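You operate a simulated robot arm through the tools that you are given. There is no shell and no other tool. Be economical: measure what you need, move in short steps, check, and stop when the job is done.

You run a simulated robot arm. Do the job below in one go: nothing can be reset, and whatever is moved stays where it is left.

## Task
Put things in order on the bed. At the end: the blue sock roll from the bed stands where the grey sock roll stood; the grey sock roll from the bed stands where the red sock roll stood; the white glue bottle is in the beige wicker basket; the red sock roll from the bed is on the yellow coaster; whatever was shut is shut again. Leave all else as you found it, and nothing knocked over.

The check looks at the end state, three seconds after you hand in, the way a careful person would. Anything else that was tipped, shoved, dropped, spilled or broken makes it a failure.

## Robot
A 7-joint arm with a two-finger parallel gripper, fixed in place. Base frame: the origin is at the foot of the arm, x ahead of it, y to its left, z up; the work surface is at about z = 0. Readings come in mm, degrees, newtons and seconds.
With the tool pointing down near the work surface it reaches from about 240 to 620 mm from the base axis. Its first joint turns from -66.0 to 66.0 degrees. Payload 2.6 kg.
The tool frame sits at the grasp point between the pads (the TCP): z along the fingers, y along the line on which they close. The tips reach 30 mm beyond it. Largest opening 94 mm; finger width 28, thickness 10; the body of the gripper, 50 by 96 mm, starts 55 mm behind the TCP.
Orientation is told as [roll, pitch, yaw] about the base's x, y, z axes, in that order, counted from this pose: with the fingers straight down and closing along the base's y, the tool's x points along the base's -x, its y along +y and its z along -z.

## Interface
- The arm moves only by the tool apply_moves. Its argument "plan" is a list of rows, each an object (a shift or turn left out is 0, a gripper value left out holds the last) with "slide": the shift along the base's x, y, z in m, a list of three; "turn": the turn, a rotation vector about the base's x, y, z in degrees, a list of three; "jaw": the finger opening in m, from 0 to 0.094. In form: [{"slide": [dx, dy, dz], "turn": [ax, ay, az], "jaw": jaw}, ...]. A call has 1 to 20 rows; each row shifts and turns the commanded pose from where the row before left it. Each row takes 0.2 s and may step no farther than 50 mm and 8.6 degrees from the row before; otherwise, or with a gripper value out of range, the whole call is refused. A pose out of reach is approached as far as the arm can. The call stops where the force on the tool passes 40 N (or 10 N more than at its start, if that is more) or the arm is blocked; 0.2 s more then pass. The fingers move at their own pace (about 72 mm/s each) and stop on an object; they squeeze with about 32 N. The grip force told is the motor's: it shows also when the fingers shut on nothing. Time passes only in rows, and 0.2 s behind the last, so rows that do not move let the fingers close. It gives the time, the measured TCP pose, the force on the tool (base axes), the opening and the grip force at its end, in the units of the frame above (readings bear some noise).
- Cameras (640 x 400 px; columns grow to the right, rows downward): "scene" is fixed at [18.3, 434.2, 593.7]; the picture's right is [-0.83, -0.56, 0.00], its down [-0.25, 0.36, -0.90] and it looks along [0.51, -0.74, -0.44] (base axes); focal length 370 px, centre (320, 200). "wrist" rides on the gripper at [76, 14, -102] in the tool frame; the picture's right is [-0.18, 0.98, 0.00], its down [-0.75, -0.14, -0.64] and it looks along [-0.63, -0.12, 0.77] (tool axes); focal length 243 px, centre (320, 200). There is no depth. A picture from a camera that has moved, and an enlarged one, comes with that camera's place and axes in the base frame and with its lens. The place of the scene camera against the robot may be out by one fixed shift of up to 25 mm in any direction.
- camera(camera): a new picture of that camera. No time passes.
- close_up(camera, box): a new picture of the part [left, top, right, bottom] of that camera's present view, enlarged. No time passes.
- job_done(): hands the job in; it is judged then, once.

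Work in short steps. Places have to be worked out from the pictures, the camera data and where the tool is seen: move nearer, look again, correct. Check each grasp and each placing, and mend what went wrong. You have 120 turns and 84 pictures in all, those below and enlarged ones among them. Open the gripper and draw the arm clear of the work before you hand the job in, unless the task says otherwise; then end with one line.

The tools are called after "Request:" by a JSON object that holds its "name" and its "arguments". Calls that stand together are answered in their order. apply_moves: Moves the arm, as the interface text tells. Its arguments: {"type":"object","properties":{"plan":{"type":"array","items":{"type":"object","properties":{"slide":{"type":"array","items":{"type":"number"}},"turn":{"type":"array","items":{"type":"number"}},"jaw":{"type":"number"}}}}},"required":["plan"]} The other tools are called the same way: camera (camera) takes a picture; close_up (camera, box) takes an enlarged picture of a part of a camera's view; job_done () hands the job in.

At the start:

```text
clock: 0.0
tool_pos: [268.4, -240.1, 363.5]
ee_rot: [0.0, 0.0, 0.1]
ft_force: [-0.1, 0.1, 1.6]
opening: 94.4
grasp_force: 0.1
```

scene: 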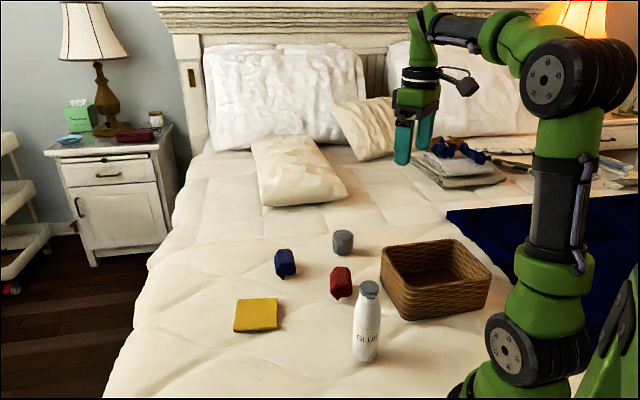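
wrist: 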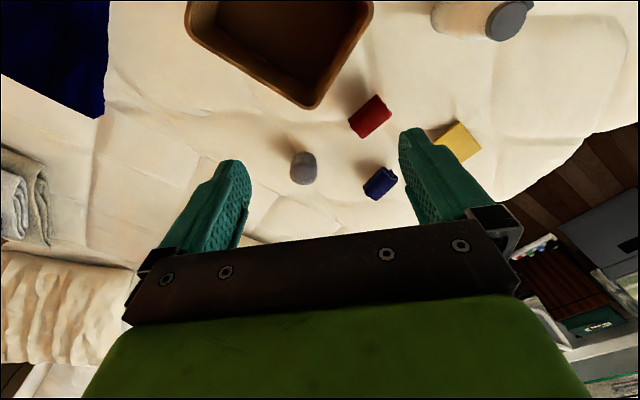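

I'll start with enlarged views to measure the objects.

Request:
{"name": "close_up", "arguments": {"camera": "scene", "box": [220, 210, 400, 322]}}

Request:
{"name": "close_up", "arguments": {"camera": "scene", "box": [320, 230, 512, 370]}}

Request:
{"name": "close_up", "arguments": {"camera": "wrist", "box": [270, 70, 510, 220]}}

```text
3.56 times, centred on (310, 266) of scene
camera zoom: at [18.3, 434.2, 593.7], right [-0.83, -0.56, 0.0], down [-0.25, 0.36, -0.9], along [0.51, -0.74, -0.44], focal length 1316 px, centre (356, -35)
```

zoom: 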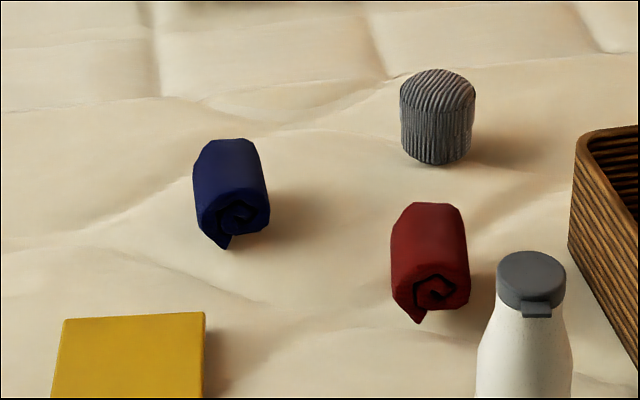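

```text
2.86 times, centred on (416, 300) of scene
camera zoom: at [18.3, 434.2, 593.7], right [-0.83, -0.56, 0.0], down [-0.25, 0.36, -0.9], along [0.51, -0.74, -0.44], focal length 1057 px, centre (46, -86)
```

zoom: 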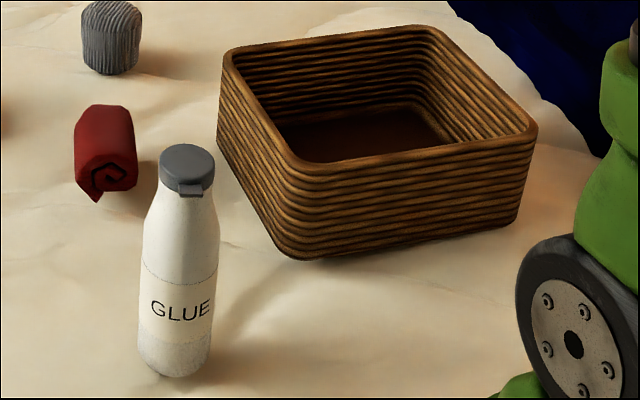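

```text
2.67 times, centred on (390, 145) of wrist
camera zoom: at [192.9, -226.5, 465.9], right [0.18, 0.98, 0.0], down [0.75, -0.14, 0.64], along [0.63, -0.12, -0.77], focal length 647 px, centre (133, 347)
```

zoom: 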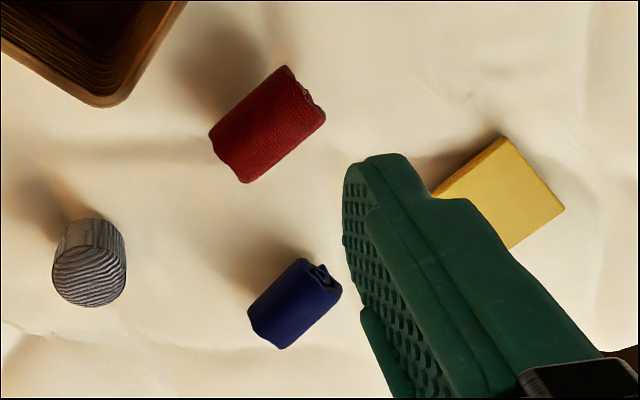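

Estimates in mm: red about (375,-168), blue (529,-155), grey (459,-314), coaster (485,11), bottle (235..247,-28). I'll move high toward the bottle for a better wrist view.

Request:
{"name": "apply_moves", "arguments": {"plan": [{"slide": [0, 0.042, 0]}, {"slide": [0, 0.042, 0]}, {"slide": [0, 0.042, 0]}, {"slide": [0, 0.042, 0]}, {"slide": [-0.01, 0.042, 0]}, {"slide": [-0.018, 0, 0]}, {}]}}

Request:
{"name": "camera", "arguments": {"camera": "wrist"}}

Request:
{"name": "camera", "arguments": {"camera": "scene"}}

```text
clock: 1.6
tool_pos: [242.1, -29.9, 364.3]
ee_rot: [0.0, -0.1, 0.0]
ft_force: [0.6, -0.5, -0.7]
opening: 94.0
grasp_force: 0.0
```

```text
78 pictures are left
camera wrist: at [165.0, -16.6, 465.5], right [0.18, 0.98, 0.0], down [0.75, -0.14, 0.64], along [0.63, -0.12, -0.77], focal length 243 px, centre (320, 200)
```

wrist: 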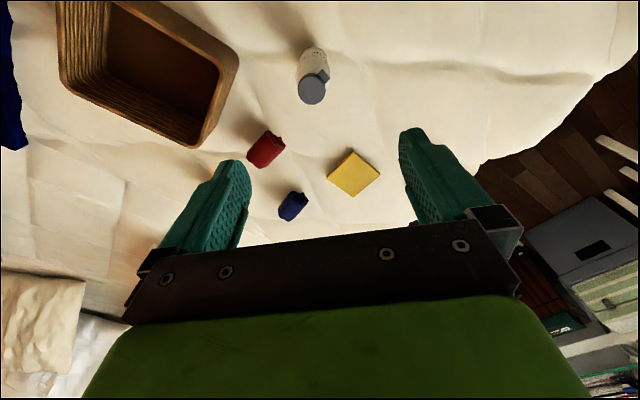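

```text
77 pictures are left
```

scene: 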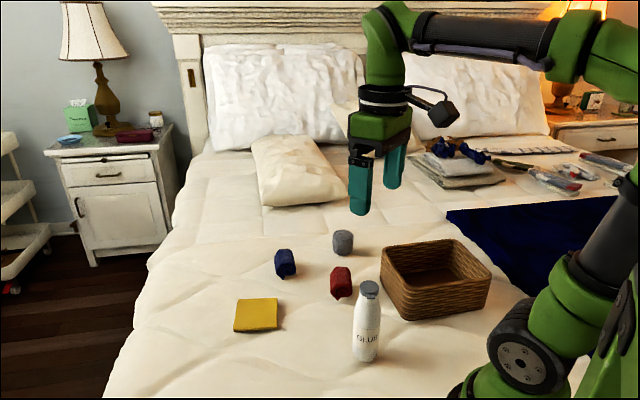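

The bottle, basket and coaster are all in the wrist view now; I'll enlarge it to measure.

Request:
{"name": "close_up", "arguments": {"camera": "wrist", "box": [220, 0, 420, 125]}}

Request:
{"name": "close_up", "arguments": {"camera": "wrist", "box": [200, 100, 420, 240]}}

Request:
{"name": "close_up", "arguments": {"camera": "wrist", "box": [40, 0, 264, 150]}}

```text
3.20 times, centred on (320, 62) of wrist
camera zoom: at [165.0, -16.6, 465.5], right [0.18, 0.98, 0.0], down [0.75, -0.14, 0.64], along [0.63, -0.12, -0.77], focal length 776 px, centre (320, 640)
```

zoom: 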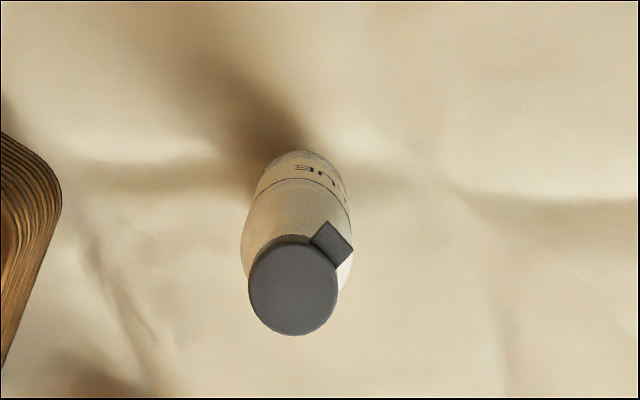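

```text
2.86 times, centred on (310, 170) of wrist
camera zoom: at [165.0, -16.6, 465.5], right [0.18, 0.98, 0.0], down [0.75, -0.14, 0.64], along [0.63, -0.12, -0.77], focal length 693 px, centre (349, 286)
```

zoom: 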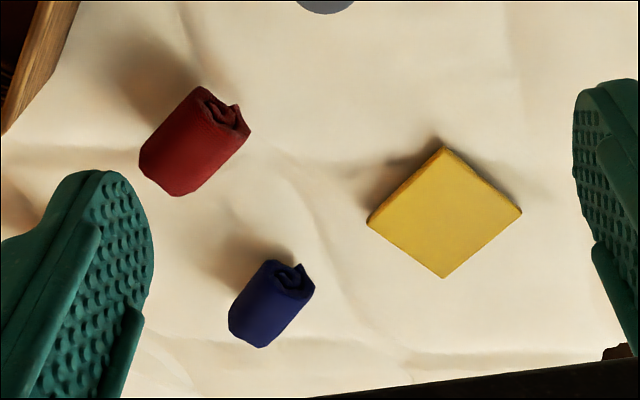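

```text
2.67 times, centred on (152, 75) of wrist
camera zoom: at [165.0, -16.6, 465.5], right [0.18, 0.98, 0.0], down [0.75, -0.14, 0.64], along [0.63, -0.12, -0.77], focal length 647 px, centre (768, 533)
```

zoom: 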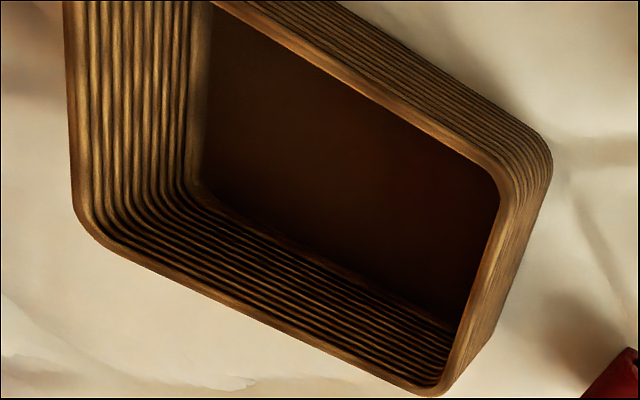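

Coaster centre works out at about (481,-1) and red at about (377,-168). The bottle's height is still uncertain, so I'll drop 100 mm to triangulate the cap.

Request:
{"name": "apply_moves", "arguments": {"plan": [{"slide": [0, -0.006, -0.05]}, {"slide": [0, -0.006, -0.05]}, {}]}}

Request:
{"name": "close_up", "arguments": {"camera": "wrist", "box": [220, 0, 420, 125]}}

Request:
{"name": "close_up", "arguments": {"camera": "scene", "box": [300, 200, 460, 370]}}

```text
refused: row 1 steps farther than a row can; nothing moved
```

```text
3.20 times, centred on (320, 62) of wrist
camera zoom: at [165.0, -16.6, 465.5], right [0.18, 0.98, 0.0], down [0.75, -0.14, 0.64], along [0.63, -0.12, -0.77], focal length 776 px, centre (320, 640)
```

zoom: 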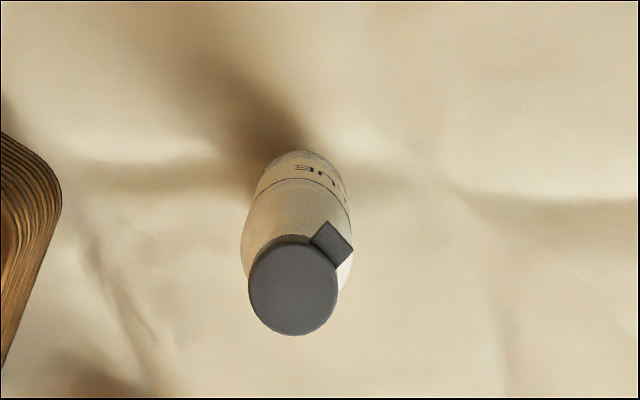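

```text
2.35 times, centred on (380, 285) of scene
camera zoom: at [18.3, 434.2, 593.7], right [-0.83, -0.56, 0.0], down [-0.25, 0.36, -0.9], along [0.51, -0.74, -0.44], focal length 871 px, centre (179, 0)
```

zoom: 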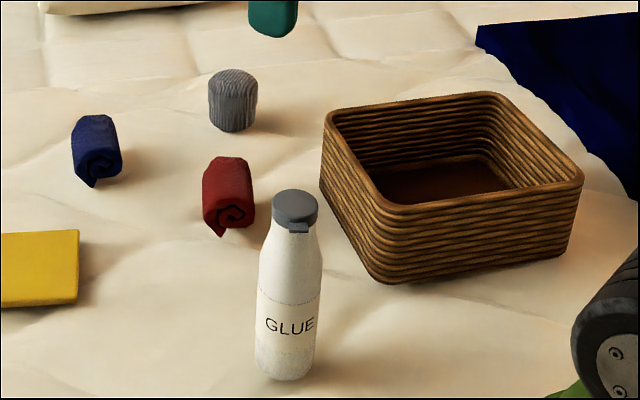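

The step was over the 50 mm limit, so I'm repeating it with smaller rows.

Request:
{"name": "apply_moves", "arguments": {"plan": [{"slide": [0, -0.004, -0.034]}, {"slide": [0, -0.004, -0.033]}, {"slide": [0, -0.004, -0.033]}, {}]}}

Request:
{"name": "close_up", "arguments": {"camera": "wrist", "box": [200, 0, 440, 150]}}

Request:
{"name": "close_up", "arguments": {"camera": "scene", "box": [300, 200, 460, 370]}}

```text
clock: 2.6
tool_pos: [243.7, -41.9, 263.8]
ee_rot: [0.0, 0.1, 0.0]
ft_force: [0.0, -0.1, -0.6]
opening: 94.0
grasp_force: 0.0
```

```text
2.67 times, centred on (320, 75) of wrist
camera zoom: at [166.1, -27.8, 365.6], right [0.18, 0.98, 0.0], down [0.75, -0.14, 0.64], along [0.63, -0.12, -0.77], focal length 647 px, centre (320, 533)
```

zoom: 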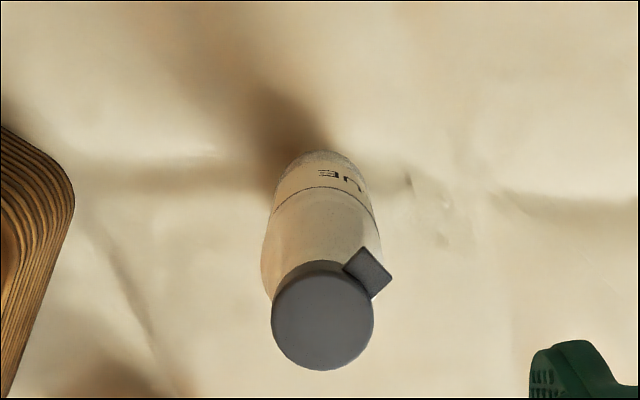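

```text
2.35 times, centred on (380, 285) of scene
camera zoom: at [18.3, 434.2, 593.7], right [-0.83, -0.56, 0.0], down [-0.25, 0.36, -0.9], along [0.51, -0.74, -0.44], focal length 871 px, centre (179, 0)
```

zoom: 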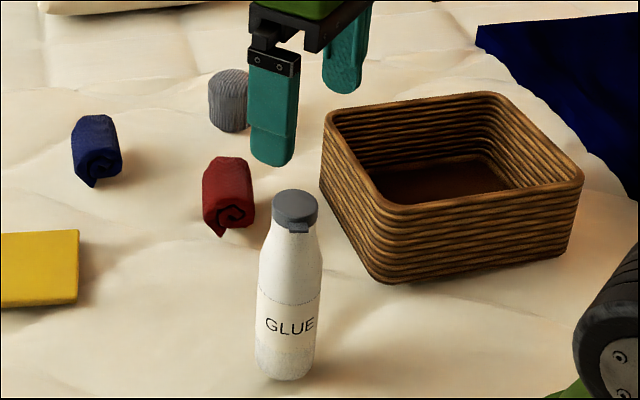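

Triangulation puts the cap top at (248,-43,155) and the body at about 46 mm wide. I'll descend over it to a TCP height of about 113.

Request:
{"name": "apply_moves", "arguments": {"plan": [{"slide": [0.005, -0.001, -0.04]}, {"slide": [0, 0, -0.04]}, {"slide": [0, 0, -0.035]}, {"slide": [0, 0, -0.035]}, {}]}}

Request:
{"name": "camera", "arguments": {"camera": "wrist"}}

Request:
{"name": "close_up", "arguments": {"camera": "scene", "box": [300, 200, 460, 370]}}

```text
clock: 3.8
tool_pos: [245.7, -43.3, 113.3]
ee_rot: [0.1, 0.0, -0.1]
ft_force: [0.7, -1.0, 0.6]
opening: 93.9
grasp_force: 0.1
```

```text
69 pictures are left
camera wrist: at [169.7, -29.5, 215.0], right [0.18, 0.98, 0.0], down [0.75, -0.14, 0.64], along [0.63, -0.12, -0.77], focal length 243 px, centre (320, 200)
```

wrist: 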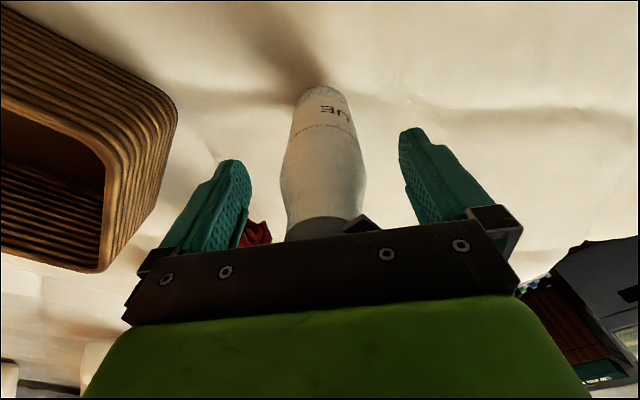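

```text
2.35 times, centred on (380, 285) of scene
camera zoom: at [18.3, 434.2, 593.7], right [-0.83, -0.56, 0.0], down [-0.25, 0.36, -0.9], along [0.51, -0.74, -0.44], focal length 871 px, centre (179, 0)
```

zoom: 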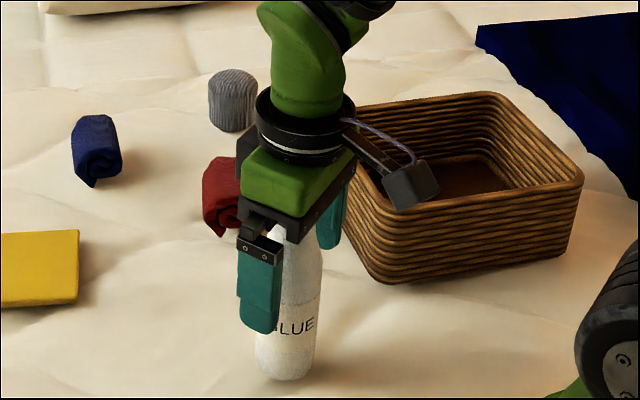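

The bottle stands between the fingers, so I'll close.

Request:
{"name": "apply_moves", "arguments": {"plan": [{"jaw": 0.02}, {"jaw": 0.02}, {"jaw": 0.02}, {"jaw": 0.02}]}}

Request:
{"name": "camera", "arguments": {"camera": "wrist"}}

```text
clock: 4.8
tool_pos: [245.6, -43.9, 111.1]
ee_rot: [0.1, 0.0, -0.1]
ft_force: [0.7, 0.4, -0.7]
opening: 47.3
grasp_force: 32.1
```

```text
67 pictures are left
camera wrist: at [169.7, -29.5, 215.3], right [0.18, 0.98, 0.0], down [0.75, -0.14, 0.64], along [0.63, -0.12, -0.77], focal length 243 px, centre (320, 200)
```

wrist: 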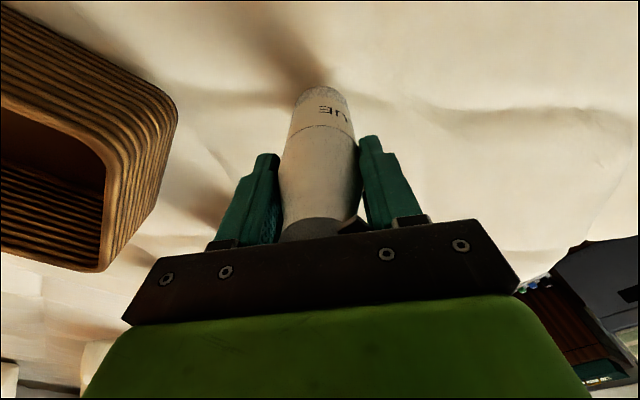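

It's held at a 47 mm opening. I'll lift 130 mm and check.

Request:
{"name": "apply_moves", "arguments": {"plan": [{"slide": [0, 0, 0.02]}, {"slide": [0, 0, 0.035]}, {"slide": [0, 0, 0.04]}, {"slide": [0, 0, 0.04]}, {}]}}

Request:
{"name": "camera", "arguments": {"camera": "wrist"}}

Request:
{"name": "camera", "arguments": {"camera": "scene"}}

```text
clock: 6.0
tool_pos: [246.2, -43.0, 247.9]
ee_rot: [-0.1, 0.0, 0.1]
ft_force: [0.5, 0.2, -2.1]
opening: 47.3
grasp_force: 32.3
```

```text
66 pictures are left
camera wrist: at [169.6, -29.2, 350.1], right [0.18, 0.98, 0.0], down [0.75, -0.14, 0.64], along [0.63, -0.12, -0.77], focal length 243 px, centre (320, 200)
```

wrist: 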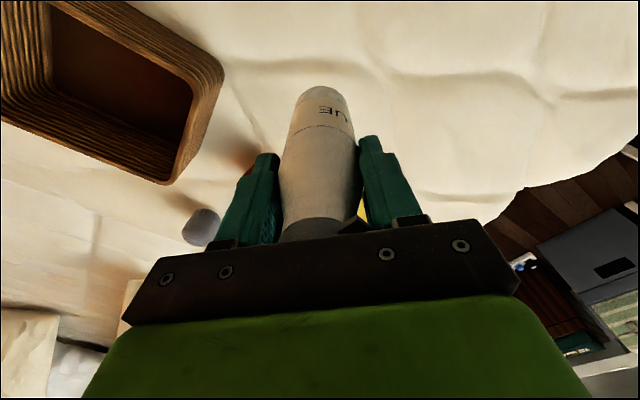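

```text
65 pictures are left
```

scene: 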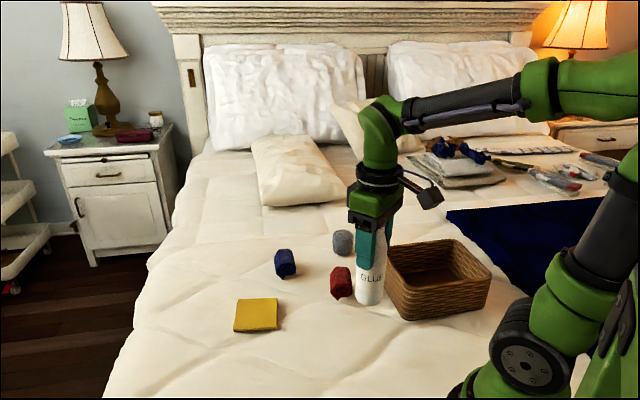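

The bottle is lifted. The basket centre comes out at about (200,-275) with the rim at z of about 80. I'll carry the bottle there at the same height.

Request:
{"name": "apply_moves", "arguments": {"plan": [{"slide": [-0.006, -0.038, 0.005]}, {"slide": [-0.008, -0.039, 0]}, {"slide": [-0.008, -0.039, 0]}, {"slide": [-0.008, -0.039, 0]}, {"slide": [-0.008, -0.039, 0]}, {"slide": [-0.008, -0.038, 0]}, {}]}}

Request:
{"name": "camera", "arguments": {"camera": "wrist"}}

Request:
{"name": "camera", "arguments": {"camera": "scene"}}

```text
clock: 7.6
tool_pos: [199.4, -276.6, 253.3]
ee_rot: [0.0, 0.0, 0.0]
ft_force: [0.3, 1.3, -1.9]
opening: 47.5
grasp_force: 31.4
```

```text
64 pictures are left
camera wrist: at [123.6, -262.1, 354.8], right [0.18, 0.98, 0.0], down [0.75, -0.14, 0.64], along [0.63, -0.12, -0.77], focal length 243 px, centre (320, 200)
```

wrist: 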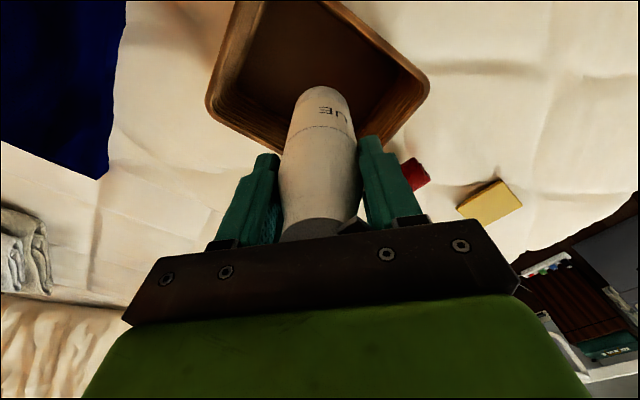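

```text
63 pictures are left
```

scene: 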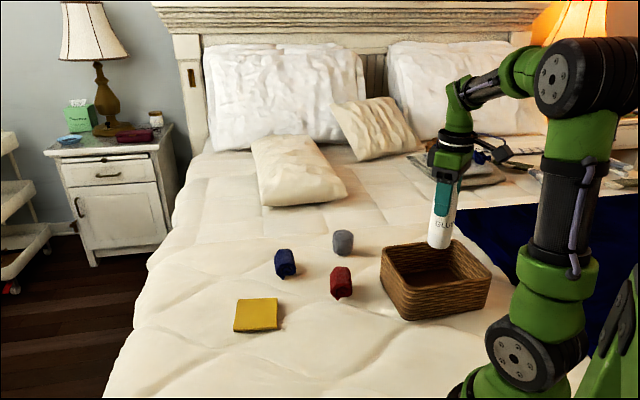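

The bottle is over the basket's middle. I'll lower it most of the way, then creep down to find contact.

Request:
{"name": "apply_moves", "arguments": {"plan": [{"slide": [0.002, -0.004, -0.04]}, {"slide": [0, 0, -0.04]}, {"slide": [0, 0, -0.035]}, {"slide": [0, 0, -0.01]}, {}]}}

Request:
{"name": "camera", "arguments": {"camera": "wrist"}}

Request:
{"name": "camera", "arguments": {"camera": "scene"}}

```text
clock: 8.8
tool_pos: [202.3, -280.2, 128.0]
ee_rot: [0.0, 0.0, 0.0]
ft_force: [-0.2, 0.6, -2.4]
opening: 47.5
grasp_force: 32.2
```

```text
62 pictures are left
camera wrist: at [126.2, -265.5, 230.4], right [0.18, 0.98, 0.0], down [0.75, -0.14, 0.64], along [0.63, -0.12, -0.77], focal length 243 px, centre (320, 200)
```

wrist: 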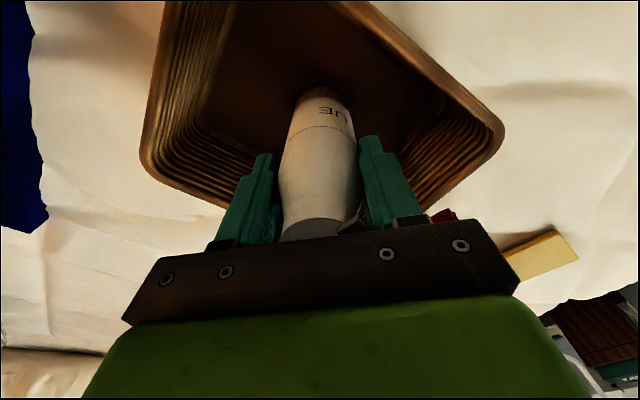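

```text
61 pictures are left
```

scene: 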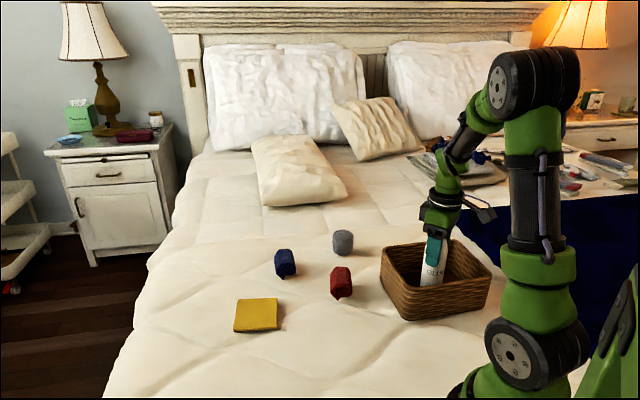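

Still clear, with the bottle well inside the walls. I'll creep down 3 mm at a time and watch the force.

Request:
{"name": "apply_moves", "arguments": {"plan": [{"slide": [0, 0, -0.003]}, {"slide": [0, 0, -0.003]}, {}]}}

Request:
{"name": "apply_moves", "arguments": {"plan": [{"slide": [0, 0, -0.003]}, {}]}}

```text
clock: 9.6
tool_pos: [203.3, -280.7, 121.7]
ee_rot: [0.0, -0.1, -0.1]
ft_force: [0.0, 0.2, -1.8]
opening: 47.5
grasp_force: 31.4
```

```text
clock: 10.2
tool_pos: [202.6, -281.0, 120.5]
ee_rot: [0.0, -0.2, 0.0]
ft_force: [-2.9, 3.7, 13.5]
opening: 47.4
grasp_force: 32.0
```

Contact: about 13 N up. I'll release and rise.

Request:
{"name": "apply_moves", "arguments": {"plan": [{"jaw": 0.06}, {"jaw": 0.094}, {"jaw": 0.094}]}}

Request:
{"name": "apply_moves", "arguments": {"plan": [{"slide": [0, 0, 0.03]}, {"slide": [0, 0, 0.04]}, {"slide": [0, 0, 0.04]}, {"slide": [0, 0, 0.04]}, {}]}}

Request:
{"name": "camera", "arguments": {"camera": "scene"}}

Request:
{"name": "camera", "arguments": {"camera": "wrist"}}

```text
clock: 11.0
tool_pos: [201.9, -280.0, 119.7]
ee_rot: [0.0, 0.0, 0.0]
ft_force: [0.9, -0.3, 0.7]
opening: 93.9
grasp_force: 0.0
```

```text
clock: 12.2
tool_pos: [202.2, -280.2, 270.3]
ee_rot: [0.0, 0.0, 0.1]
ft_force: [0.4, -0.3, -0.1]
opening: 94.3
grasp_force: 0.0
```

```text
60 pictures are left
```

scene: 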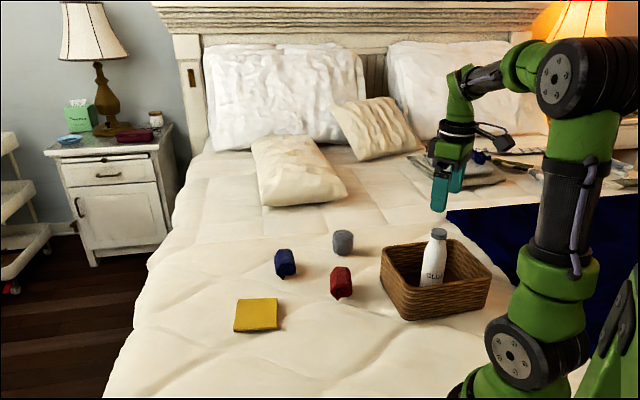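

```text
59 pictures are left
camera wrist: at [125.5, -264.6, 372.7], right [0.18, 0.98, 0.0], down [0.75, -0.14, 0.64], along [0.63, -0.12, -0.77], focal length 243 px, centre (320, 200)
```

wrist: 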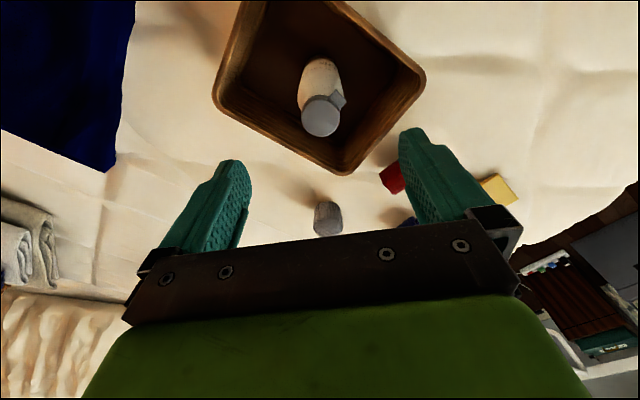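

The bottle stands in the basket. Next is red: I'll move above (377,-168) while yawing -56° so the jaws close across the roll.

Request:
{"name": "apply_moves", "arguments": {"plan": [{"slide": [0.025, 0.016, 0], "turn": [0, 0, -8]}, {"slide": [0.025, 0.016, 0], "turn": [0, 0, -8]}, {"slide": [0.025, 0.016, 0], "turn": [0, 0, -8]}, {"slide": [0.025, 0.016, 0], "turn": [0, 0, -8]}, {"slide": [0.025, 0.016, -0.02], "turn": [0, 0, -8]}, {"slide": [0.025, 0.016, -0.03], "turn": [0, 0, -8]}, {"slide": [0.025, 0.016, -0.03], "turn": [0, 0, -8]}, {}]}}

Request:
{"name": "camera", "arguments": {"camera": "wrist"}}

```text
clock: 14.0
tool_pos: [376.9, -167.8, 188.2]
ee_rot: [0.1, 0.0, -56.1]
ft_force: [-0.9, 0.1, 1.6]
opening: 93.8
grasp_force: 0.0
```

```text
58 pictures are left
camera wrist: at [345.5, -95.9, 290.0], right [0.92, 0.4, 0.0], down [0.3, -0.7, 0.64], along [0.26, -0.59, -0.77], focal length 243 px, centre (320, 200)
```

wrist: 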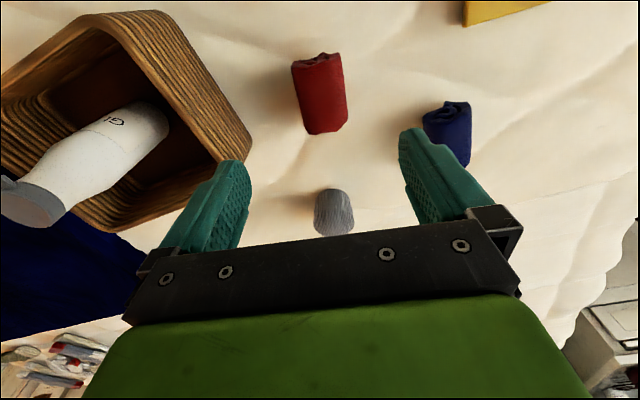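

Red lies along the tool's x axis, centred near (379,-169). I'll descend to a TCP height of about 36 with the tips just above the bed.

Request:
{"name": "apply_moves", "arguments": {"plan": [{"slide": [0.002, -0.001, -0.045], "turn": [0, 0, -1.5]}, {"slide": [0, 0, -0.045]}, {"slide": [0, 0, -0.04]}, {"slide": [0, 0, -0.022]}, {}]}}

Request:
{"name": "camera", "arguments": {"camera": "wrist"}}

Request:
{"name": "close_up", "arguments": {"camera": "scene", "box": [240, 200, 432, 320]}}

```text
clock: 15.2
tool_pos: [380.0, -168.0, 36.3]
ee_rot: [0.0, 0.1, -57.5]
ft_force: [-0.5, 0.4, -0.2]
opening: 94.1
grasp_force: 0.0
```

```text
57 pictures are left
camera wrist: at [350.0, -96.3, 138.9], right [0.93, 0.37, 0.0], down [0.29, -0.71, 0.64], along [0.24, -0.6, -0.77], focal length 243 px, centre (320, 200)
```

wrist: 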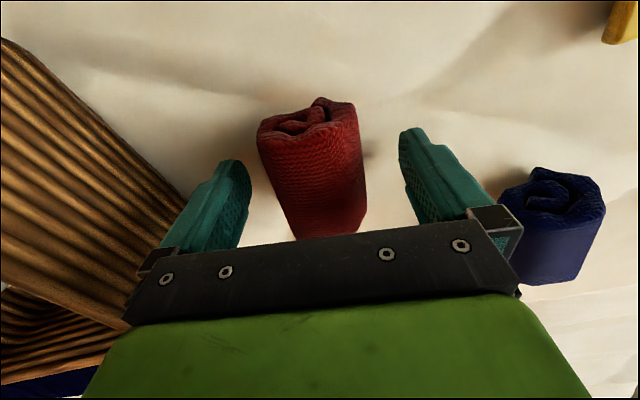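

```text
3.33 times, centred on (336, 260) of scene
camera zoom: at [18.3, 434.2, 593.7], right [-0.83, -0.56, 0.0], down [-0.25, 0.36, -0.9], along [0.51, -0.74, -0.44], focal length 1234 px, centre (267, 0)
```

zoom: 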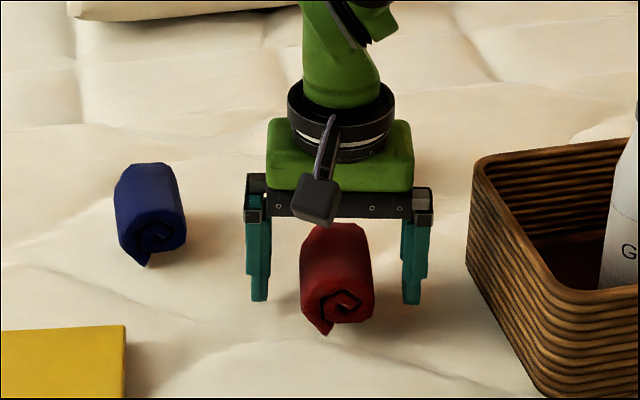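

The roll is centred between the fingers, with its near end about 34 mm from the TCP as expected. Closing now.

Request:
{"name": "apply_moves", "arguments": {"plan": [{"jaw": 0.03}, {"jaw": 0.02}, {"jaw": 0.02}, {"jaw": 0.02}]}}

Request:
{"name": "apply_moves", "arguments": {"plan": [{"slide": [0, 0, 0.03]}, {"slide": [0, 0, 0.04]}, {"slide": [0, 0, 0.04]}, {}]}}

Request:
{"name": "camera", "arguments": {"camera": "wrist"}}

Request:
{"name": "close_up", "arguments": {"camera": "scene", "box": [220, 180, 412, 320]}}

```text
clock: 16.2
tool_pos: [379.1, -167.3, 36.7]
ee_rot: [0.0, -0.1, -57.5]
ft_force: [-0.8, 0.5, -0.2]
opening: 61.5
grasp_force: 32.0
```

```text
clock: 17.2
tool_pos: [379.8, -167.5, 148.1]
ee_rot: [-0.1, 0.0, -57.4]
ft_force: [0.3, 0.1, -0.6]
opening: 61.2
grasp_force: 32.4
```

```text
55 pictures are left
camera wrist: at [350.6, -96.4, 250.5], right [0.93, 0.37, 0.0], down [0.29, -0.71, 0.64], along [0.24, -0.6, -0.77], focal length 243 px, centre (320, 200)
```

wrist: 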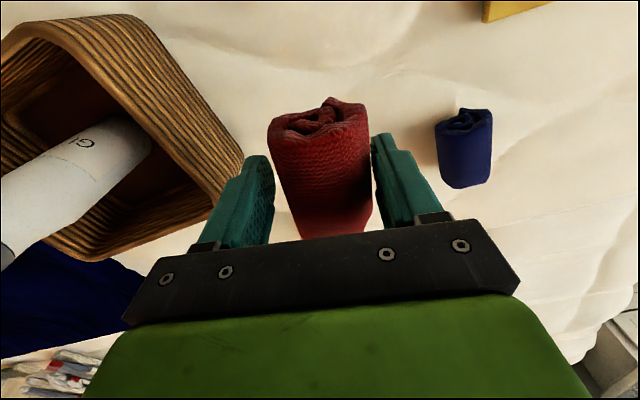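

```text
2.86 times, centred on (316, 250) of scene
camera zoom: at [18.3, 434.2, 593.7], right [-0.83, -0.56, 0.0], down [-0.25, 0.36, -0.9], along [0.51, -0.74, -0.44], focal length 1057 px, centre (331, 57)
```

zoom: 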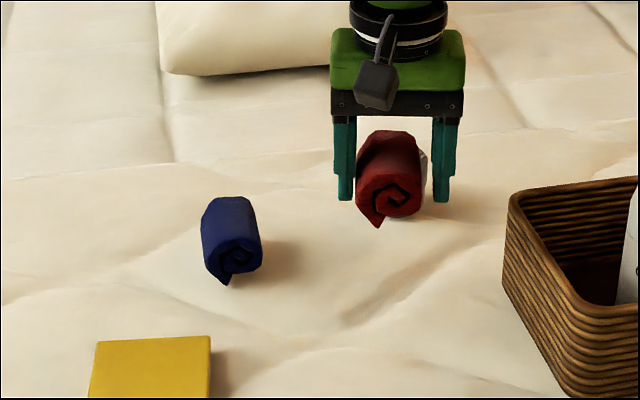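

Red is held; its old place was about (379,-168). I'll carry it to above the coaster at (481,-1).

Request:
{"name": "apply_moves", "arguments": {"plan": [{"slide": [0.02, 0.034, 0]}, {"slide": [0.02, 0.033, 0]}, {"slide": [0.02, 0.033, 0]}, {"slide": [0.02, 0.033, 0]}, {"slide": [0.021, 0.033, 0]}, {}]}}

Request:
{"name": "camera", "arguments": {"camera": "wrist"}}

Request:
{"name": "camera", "arguments": {"camera": "scene"}}

```text
clock: 18.6
tool_pos: [480.1, -2.5, 149.5]
ee_rot: [0.0, 0.0, -57.6]
ft_force: [-0.5, 0.3, -1.3]
opening: 61.3
grasp_force: 32.4
```

```text
53 pictures are left
camera wrist: at [451.4, 70.1, 250.8], right [0.93, 0.37, 0.0], down [0.29, -0.71, 0.64], along [0.24, -0.6, -0.77], focal length 243 px, centre (320, 200)
```

wrist: 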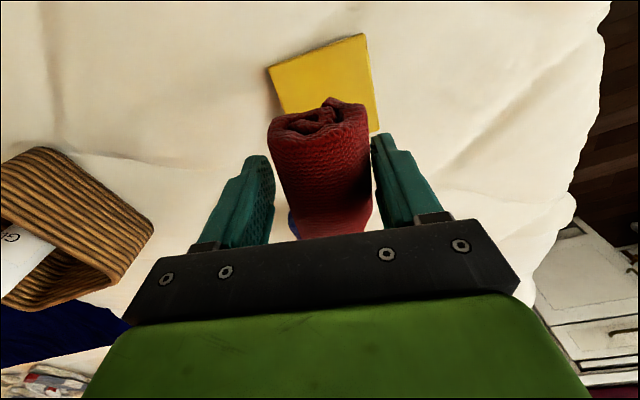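

```text
52 pictures are left
```

scene: 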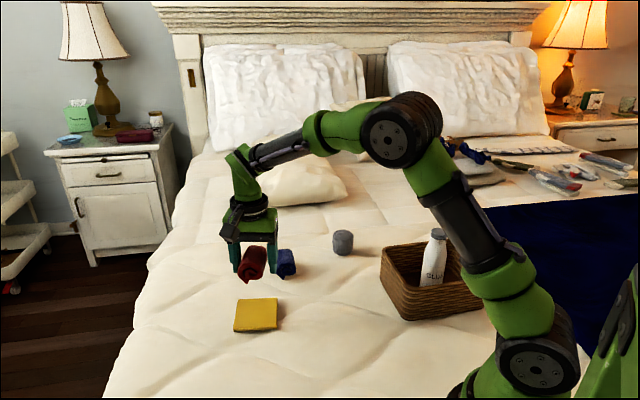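

The corner checks put the coaster centre at about (485,-1). I'll adjust slightly and descend to z of about 62.

Request:
{"name": "apply_moves", "arguments": {"plan": [{"slide": [0.004, 0.001, -0.03]}, {"slide": [0, 0, -0.03]}, {"slide": [0, 0, -0.028]}, {}]}}

Request:
{"name": "camera", "arguments": {"camera": "wrist"}}

Request:
{"name": "close_up", "arguments": {"camera": "scene", "box": [190, 230, 334, 350]}}

```text
clock: 19.6
tool_pos: [484.6, -0.8, 59.2]
ee_rot: [0.1, 0.0, -57.5]
ft_force: [-0.6, -0.1, -0.6]
opening: 61.3
grasp_force: 31.9
```

```text
51 pictures are left
camera wrist: at [455.0, 70.6, 161.9], right [0.93, 0.37, 0.0], down [0.29, -0.71, 0.64], along [0.24, -0.6, -0.77], focal length 243 px, centre (320, 200)
```

wrist: 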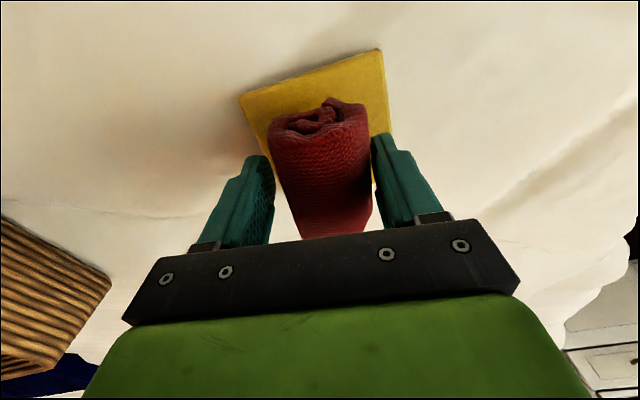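

```text
3.33 times, centred on (262, 290) of scene
camera zoom: at [18.3, 434.2, 593.7], right [-0.83, -0.56, 0.0], down [-0.25, 0.36, -0.9], along [0.51, -0.74, -0.44], focal length 1234 px, centre (513, -100)
```

zoom: 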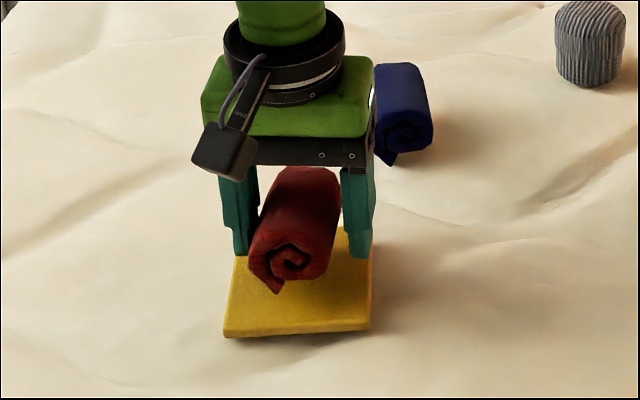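

It's aligned over the coaster. I'll creep down until contact.

Request:
{"name": "apply_moves", "arguments": {"plan": [{"slide": [0, 0.002, -0.006]}, {"slide": [0, 0, -0.003]}, {}]}}

Request:
{"name": "apply_moves", "arguments": {"plan": [{"slide": [0, 0, -0.002]}, {}]}}

Request:
{"name": "apply_moves", "arguments": {"plan": [{"slide": [0, 0, -0.002]}, {}]}}

```text
clock: 20.4
tool_pos: [483.5, 1.2, 50.5]
ee_rot: [0.0, 0.1, -57.5]
ft_force: [0.0, -0.9, 0.8]
opening: 61.4
grasp_force: 32.2
```

```text
clock: 21.0
tool_pos: [483.9, -0.2, 49.4]
ee_rot: [0.1, 0.0, -57.5]
ft_force: [0.5, -0.6, -0.7]
opening: 60.9
grasp_force: 31.5
```

```text
clock: 21.6
tool_pos: [483.1, 1.2, 46.4]
ee_rot: [0.0, 0.0, -57.5]
ft_force: [-1.1, 0.3, 1.9]
opening: 61.2
grasp_force: 31.6
```

Request:
{"name": "apply_moves", "arguments": {"plan": [{"slide": [0, 0, -0.002]}, {}]}}

Request:
{"name": "close_up", "arguments": {"camera": "scene", "box": [190, 230, 334, 350]}}

```text
clock: 22.2
tool_pos: [485.4, 0.7, 46.5]
ee_rot: [0.2, 0.0, -57.5]
ft_force: [-11.1, 0.5, 29.9]
opening: 61.1
grasp_force: 31.4
```

```text
3.33 times, centred on (262, 290) of scene
camera zoom: at [18.2, 434.2, 593.7], right [-0.83, -0.56, 0.0], down [-0.25, 0.36, -0.9], along [0.51, -0.74, -0.44], focal length 1234 px, centre (513, -100)
```

zoom: 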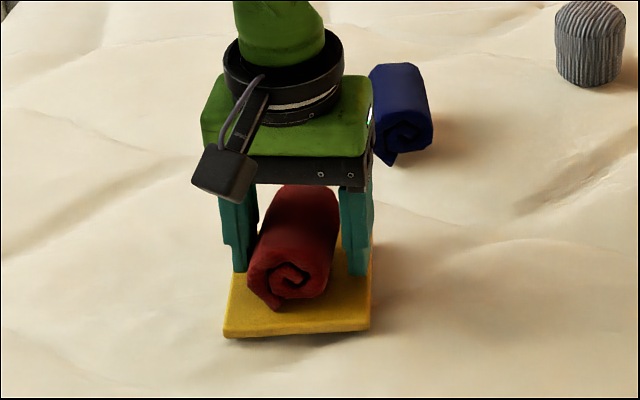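

Contact on the coaster. I'll back off 1 mm, release with a modest opening, then rise.

Request:
{"name": "apply_moves", "arguments": {"plan": [{"slide": [0, 0, 0.001]}, {"jaw": 0.07}, {"jaw": 0.088}, {"jaw": 0.088}]}}

Request:
{"name": "apply_moves", "arguments": {"plan": [{"slide": [0, 0, 0.03]}, {"slide": [0, 0, 0.04]}, {"slide": [0, 0, 0.045]}, {"slide": [0, 0, 0.045]}, {}]}}

Request:
{"name": "camera", "arguments": {"camera": "wrist"}}

Request:
{"name": "camera", "arguments": {"camera": "scene"}}

```text
clock: 23.2
tool_pos: [484.1, -1.0, 44.9]
ee_rot: [0.1, 0.0, -57.4]
ft_force: [0.0, 0.3, -1.1]
opening: 87.7
grasp_force: 0.1
```

```text
clock: 24.4
tool_pos: [484.8, -0.3, 206.1]
ee_rot: [0.1, -0.1, -57.3]
ft_force: [-0.2, 0.5, -0.2]
opening: 88.1
grasp_force: 0.0
```

```text
48 pictures are left
camera wrist: at [455.0, 71.9, 308.3], right [0.93, 0.37, 0.0], down [0.29, -0.71, 0.64], along [0.24, -0.6, -0.77], focal length 243 px, centre (320, 200)
```

wrist: 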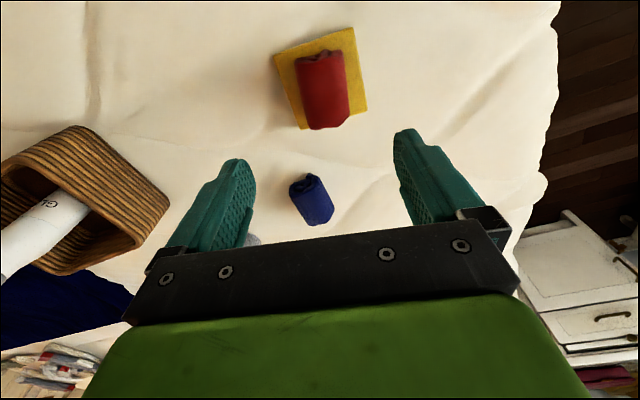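

```text
47 pictures are left
```

scene: 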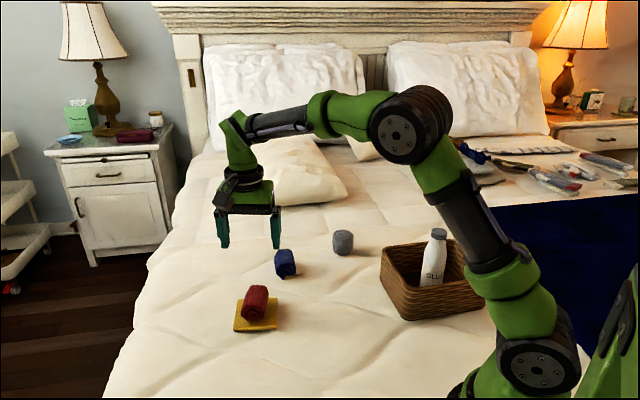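

Red rests on the coaster. Next I'll go above grey, around (460,-312).

Request:
{"name": "apply_moves", "arguments": {"plan": [{"slide": [-0.003, -0.045, 0], "jaw": 0.094}, {"slide": [-0.003, -0.045, 0]}, {"slide": [-0.003, -0.045, 0]}, {"slide": [-0.004, -0.045, 0]}, {"slide": [-0.004, -0.045, 0]}, {"slide": [-0.004, -0.045, -0.02]}, {"slide": [-0.004, -0.041, -0.025]}, {}]}}

Request:
{"name": "camera", "arguments": {"camera": "wrist"}}

Request:
{"name": "close_up", "arguments": {"camera": "wrist", "box": [220, 0, 440, 138]}}

```text
clock: 26.2
tool_pos: [458.3, -311.8, 159.7]
ee_rot: [-0.1, 0.0, -57.5]
ft_force: [1.5, 1.3, -0.3]
opening: 94.3
grasp_force: 0.0
```

```text
46 pictures are left
camera wrist: at [430.0, -239.9, 262.2], right [0.93, 0.37, 0.0], down [0.29, -0.71, 0.64], along [0.24, -0.6, -0.77], focal length 243 px, centre (320, 200)
```

wrist: 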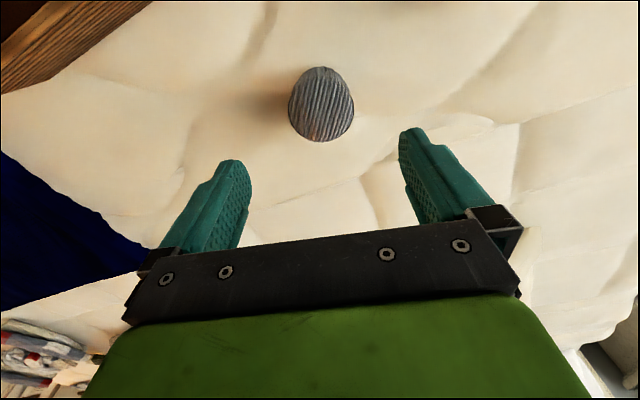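

```text
2.90 times, centred on (330, 69) of wrist
camera zoom: at [430.0, -239.9, 262.2], right [0.93, 0.37, 0.0], down [0.29, -0.71, 0.64], along [0.24, -0.6, -0.77], focal length 703 px, centre (291, 580)
```

zoom: 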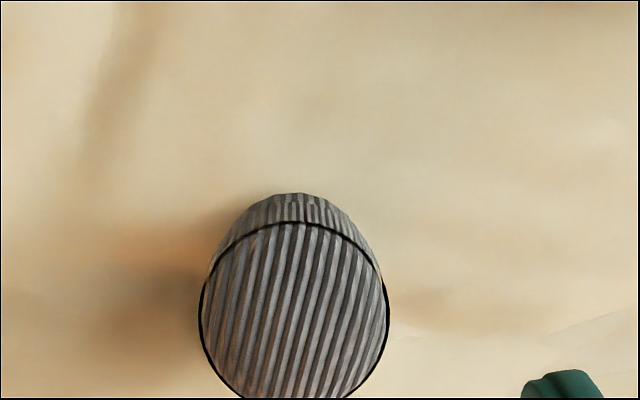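

Grey is centred at about (460,-313), roughly 55 mm across. Descending over it.

Request:
{"name": "apply_moves", "arguments": {"plan": [{"slide": [0.002, -0.001, -0.045]}, {"slide": [0, 0, -0.045]}, {"slide": [0, 0, -0.03]}, {}]}}

Request:
{"name": "camera", "arguments": {"camera": "wrist"}}

Request:
{"name": "close_up", "arguments": {"camera": "scene", "box": [270, 170, 430, 270]}}

```text
clock: 27.2
tool_pos: [460.4, -311.6, 39.9]
ee_rot: [0.0, 0.0, -57.5]
ft_force: [0.6, -0.2, -1.1]
opening: 93.8
grasp_force: 0.1
```

```text
44 pictures are left
camera wrist: at [432.3, -239.8, 142.1], right [0.93, 0.37, 0.0], down [0.29, -0.71, 0.64], along [0.24, -0.6, -0.77], focal length 243 px, centre (320, 200)
```

wrist: 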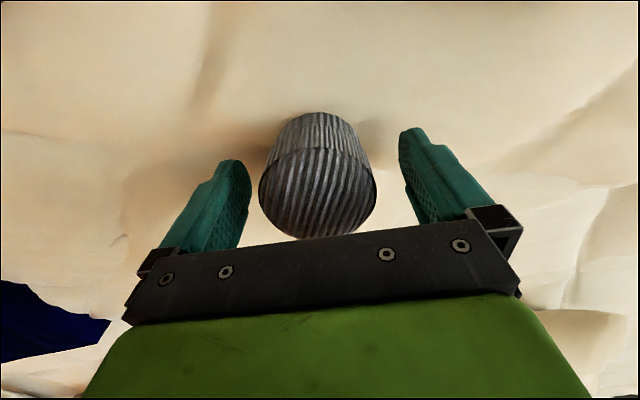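

```text
4.00 times, centred on (350, 220) of scene
camera zoom: at [18.3, 434.2, 593.7], right [-0.83, -0.56, 0.0], down [-0.25, 0.36, -0.9], along [0.51, -0.74, -0.44], focal length 1480 px, centre (200, 120)
```

zoom: 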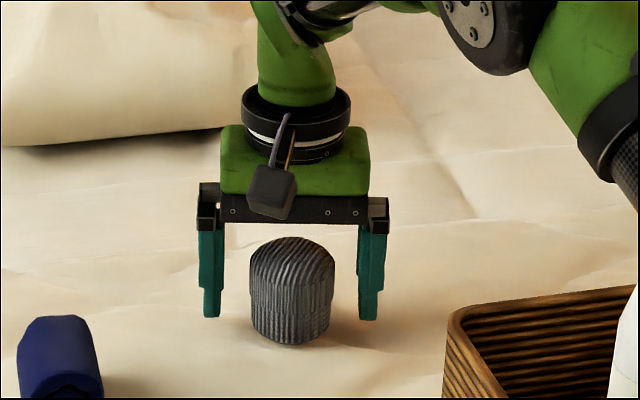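

Good alignment, so I'll close and lift.

Request:
{"name": "apply_moves", "arguments": {"plan": [{"slide": [0, 0, -0.003], "jaw": 0.094}, {"jaw": 0.03}, {"jaw": 0.02}, {"jaw": 0.02}, {"jaw": 0.02}]}}

Request:
{"name": "apply_moves", "arguments": {"plan": [{"slide": [0, 0, 0.03]}, {"slide": [0, 0, 0.04]}, {"slide": [0, 0, 0.04]}, {}]}}

Request:
{"name": "camera", "arguments": {"camera": "wrist"}}

```text
clock: 28.4
tool_pos: [460.7, -312.2, 38.2]
ee_rot: [0.0, -0.1, -57.5]
ft_force: [-0.3, -0.7, 0.7]
opening: 55.4
grasp_force: 32.2
```

```text
clock: 29.4
tool_pos: [460.6, -310.3, 148.1]
ee_rot: [0.0, 0.0, -57.4]
ft_force: [-0.5, -0.8, -0.3]
opening: 55.3
grasp_force: 31.6
```

```text
42 pictures are left
camera wrist: at [432.0, -239.3, 250.3], right [0.93, 0.37, 0.0], down [0.29, -0.71, 0.64], along [0.24, -0.6, -0.77], focal length 243 px, centre (320, 200)
```

wrist: 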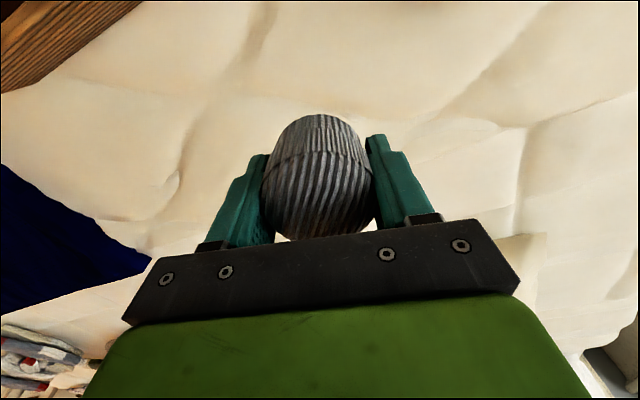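

Held. I'll carry grey to red's old place at (379,-168) and lower to a TCP height of about 50.

Request:
{"name": "apply_moves", "arguments": {"plan": [{"slide": [-0.02, 0.036, 0]}, {"slide": [-0.02, 0.036, 0]}, {"slide": [-0.021, 0.036, 0]}, {"slide": [-0.02, 0.035, 0]}, {"slide": [0, 0, -0.04]}, {"slide": [0, 0, -0.04]}, {"slide": [0, 0, -0.018]}, {}]}}

Request:
{"name": "camera", "arguments": {"camera": "scene"}}

```text
clock: 31.2
tool_pos: [379.9, -167.9, 49.9]
ee_rot: [0.0, 0.1, -57.6]
ft_force: [0.8, 0.0, -1.1]
opening: 55.4
grasp_force: 31.9
```

```text
41 pictures are left
```

scene: 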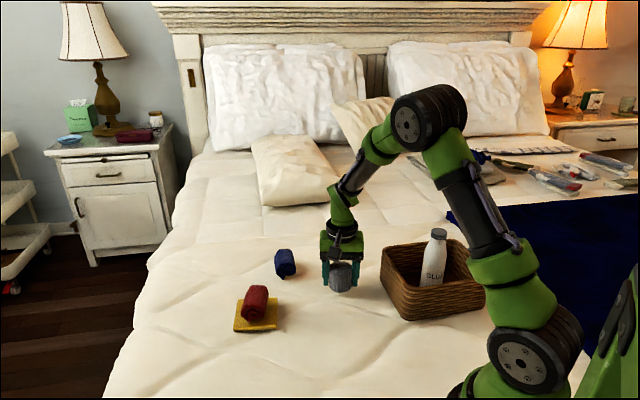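

Now I'll creep down to contact, expected near TCP z = 37.

Request:
{"name": "apply_moves", "arguments": {"plan": [{"slide": [0, 0, -0.005]}, {"slide": [0, 0, -0.004]}, {}]}}

Request:
{"name": "apply_moves", "arguments": {"plan": [{"slide": [0, 0, -0.002]}, {}]}}

Request:
{"name": "apply_moves", "arguments": {"plan": [{"slide": [0, 0, -0.002]}, {}]}}

```text
clock: 32.0
tool_pos: [379.6, -170.2, 40.6]
ee_rot: [-0.1, 0.0, -57.5]
ft_force: [0.5, -0.4, 0.0]
opening: 54.9
grasp_force: 31.8
```

```text
clock: 32.6
tool_pos: [380.7, -170.1, 38.0]
ee_rot: [0.0, -0.1, -57.5]
ft_force: [-0.3, 0.0, -0.7]
opening: 55.1
grasp_force: 32.6
```

```text
clock: 33.2
tool_pos: [379.9, -169.7, 35.3]
ee_rot: [0.0, 0.1, -57.5]
ft_force: [-1.8, 0.0, 2.8]
opening: 55.0
grasp_force: 32.4
```

Light contact. I'll release and rise.

Request:
{"name": "apply_moves", "arguments": {"plan": [{"jaw": 0.065}, {"jaw": 0.085}, {"jaw": 0.085}]}}

Request:
{"name": "apply_moves", "arguments": {"plan": [{"slide": [0, 0, 0.03]}, {"slide": [0, 0, 0.04]}, {"slide": [0, 0, 0.045]}, {"slide": [0, 0, 0.045]}, {}]}}

Request:
{"name": "camera", "arguments": {"camera": "scene"}}

Request:
{"name": "camera", "arguments": {"camera": "wrist"}}

```text
clock: 34.0
tool_pos: [381.1, -169.6, 36.3]
ee_rot: [0.0, 0.0, -57.4]
ft_force: [0.3, 0.5, -0.8]
opening: 85.1
grasp_force: 0.1
```

```text
clock: 35.2
tool_pos: [379.7, -168.8, 197.5]
ee_rot: [0.0, -0.2, -57.4]
ft_force: [0.0, -0.5, 1.1]
opening: 85.2
grasp_force: 0.0
```

```text
40 pictures are left
```

scene: 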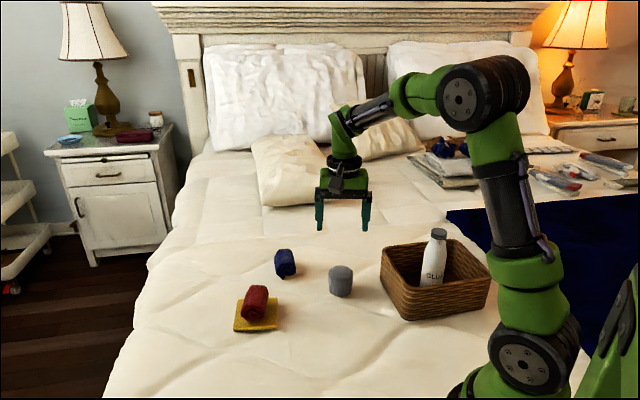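

```text
39 pictures are left
camera wrist: at [350.7, -96.7, 300.0], right [0.93, 0.37, 0.0], down [0.29, -0.71, 0.64], along [0.24, -0.6, -0.77], focal length 243 px, centre (320, 200)
```

wrist: 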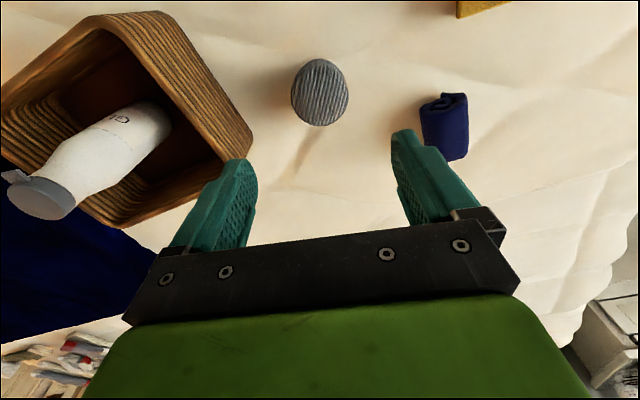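

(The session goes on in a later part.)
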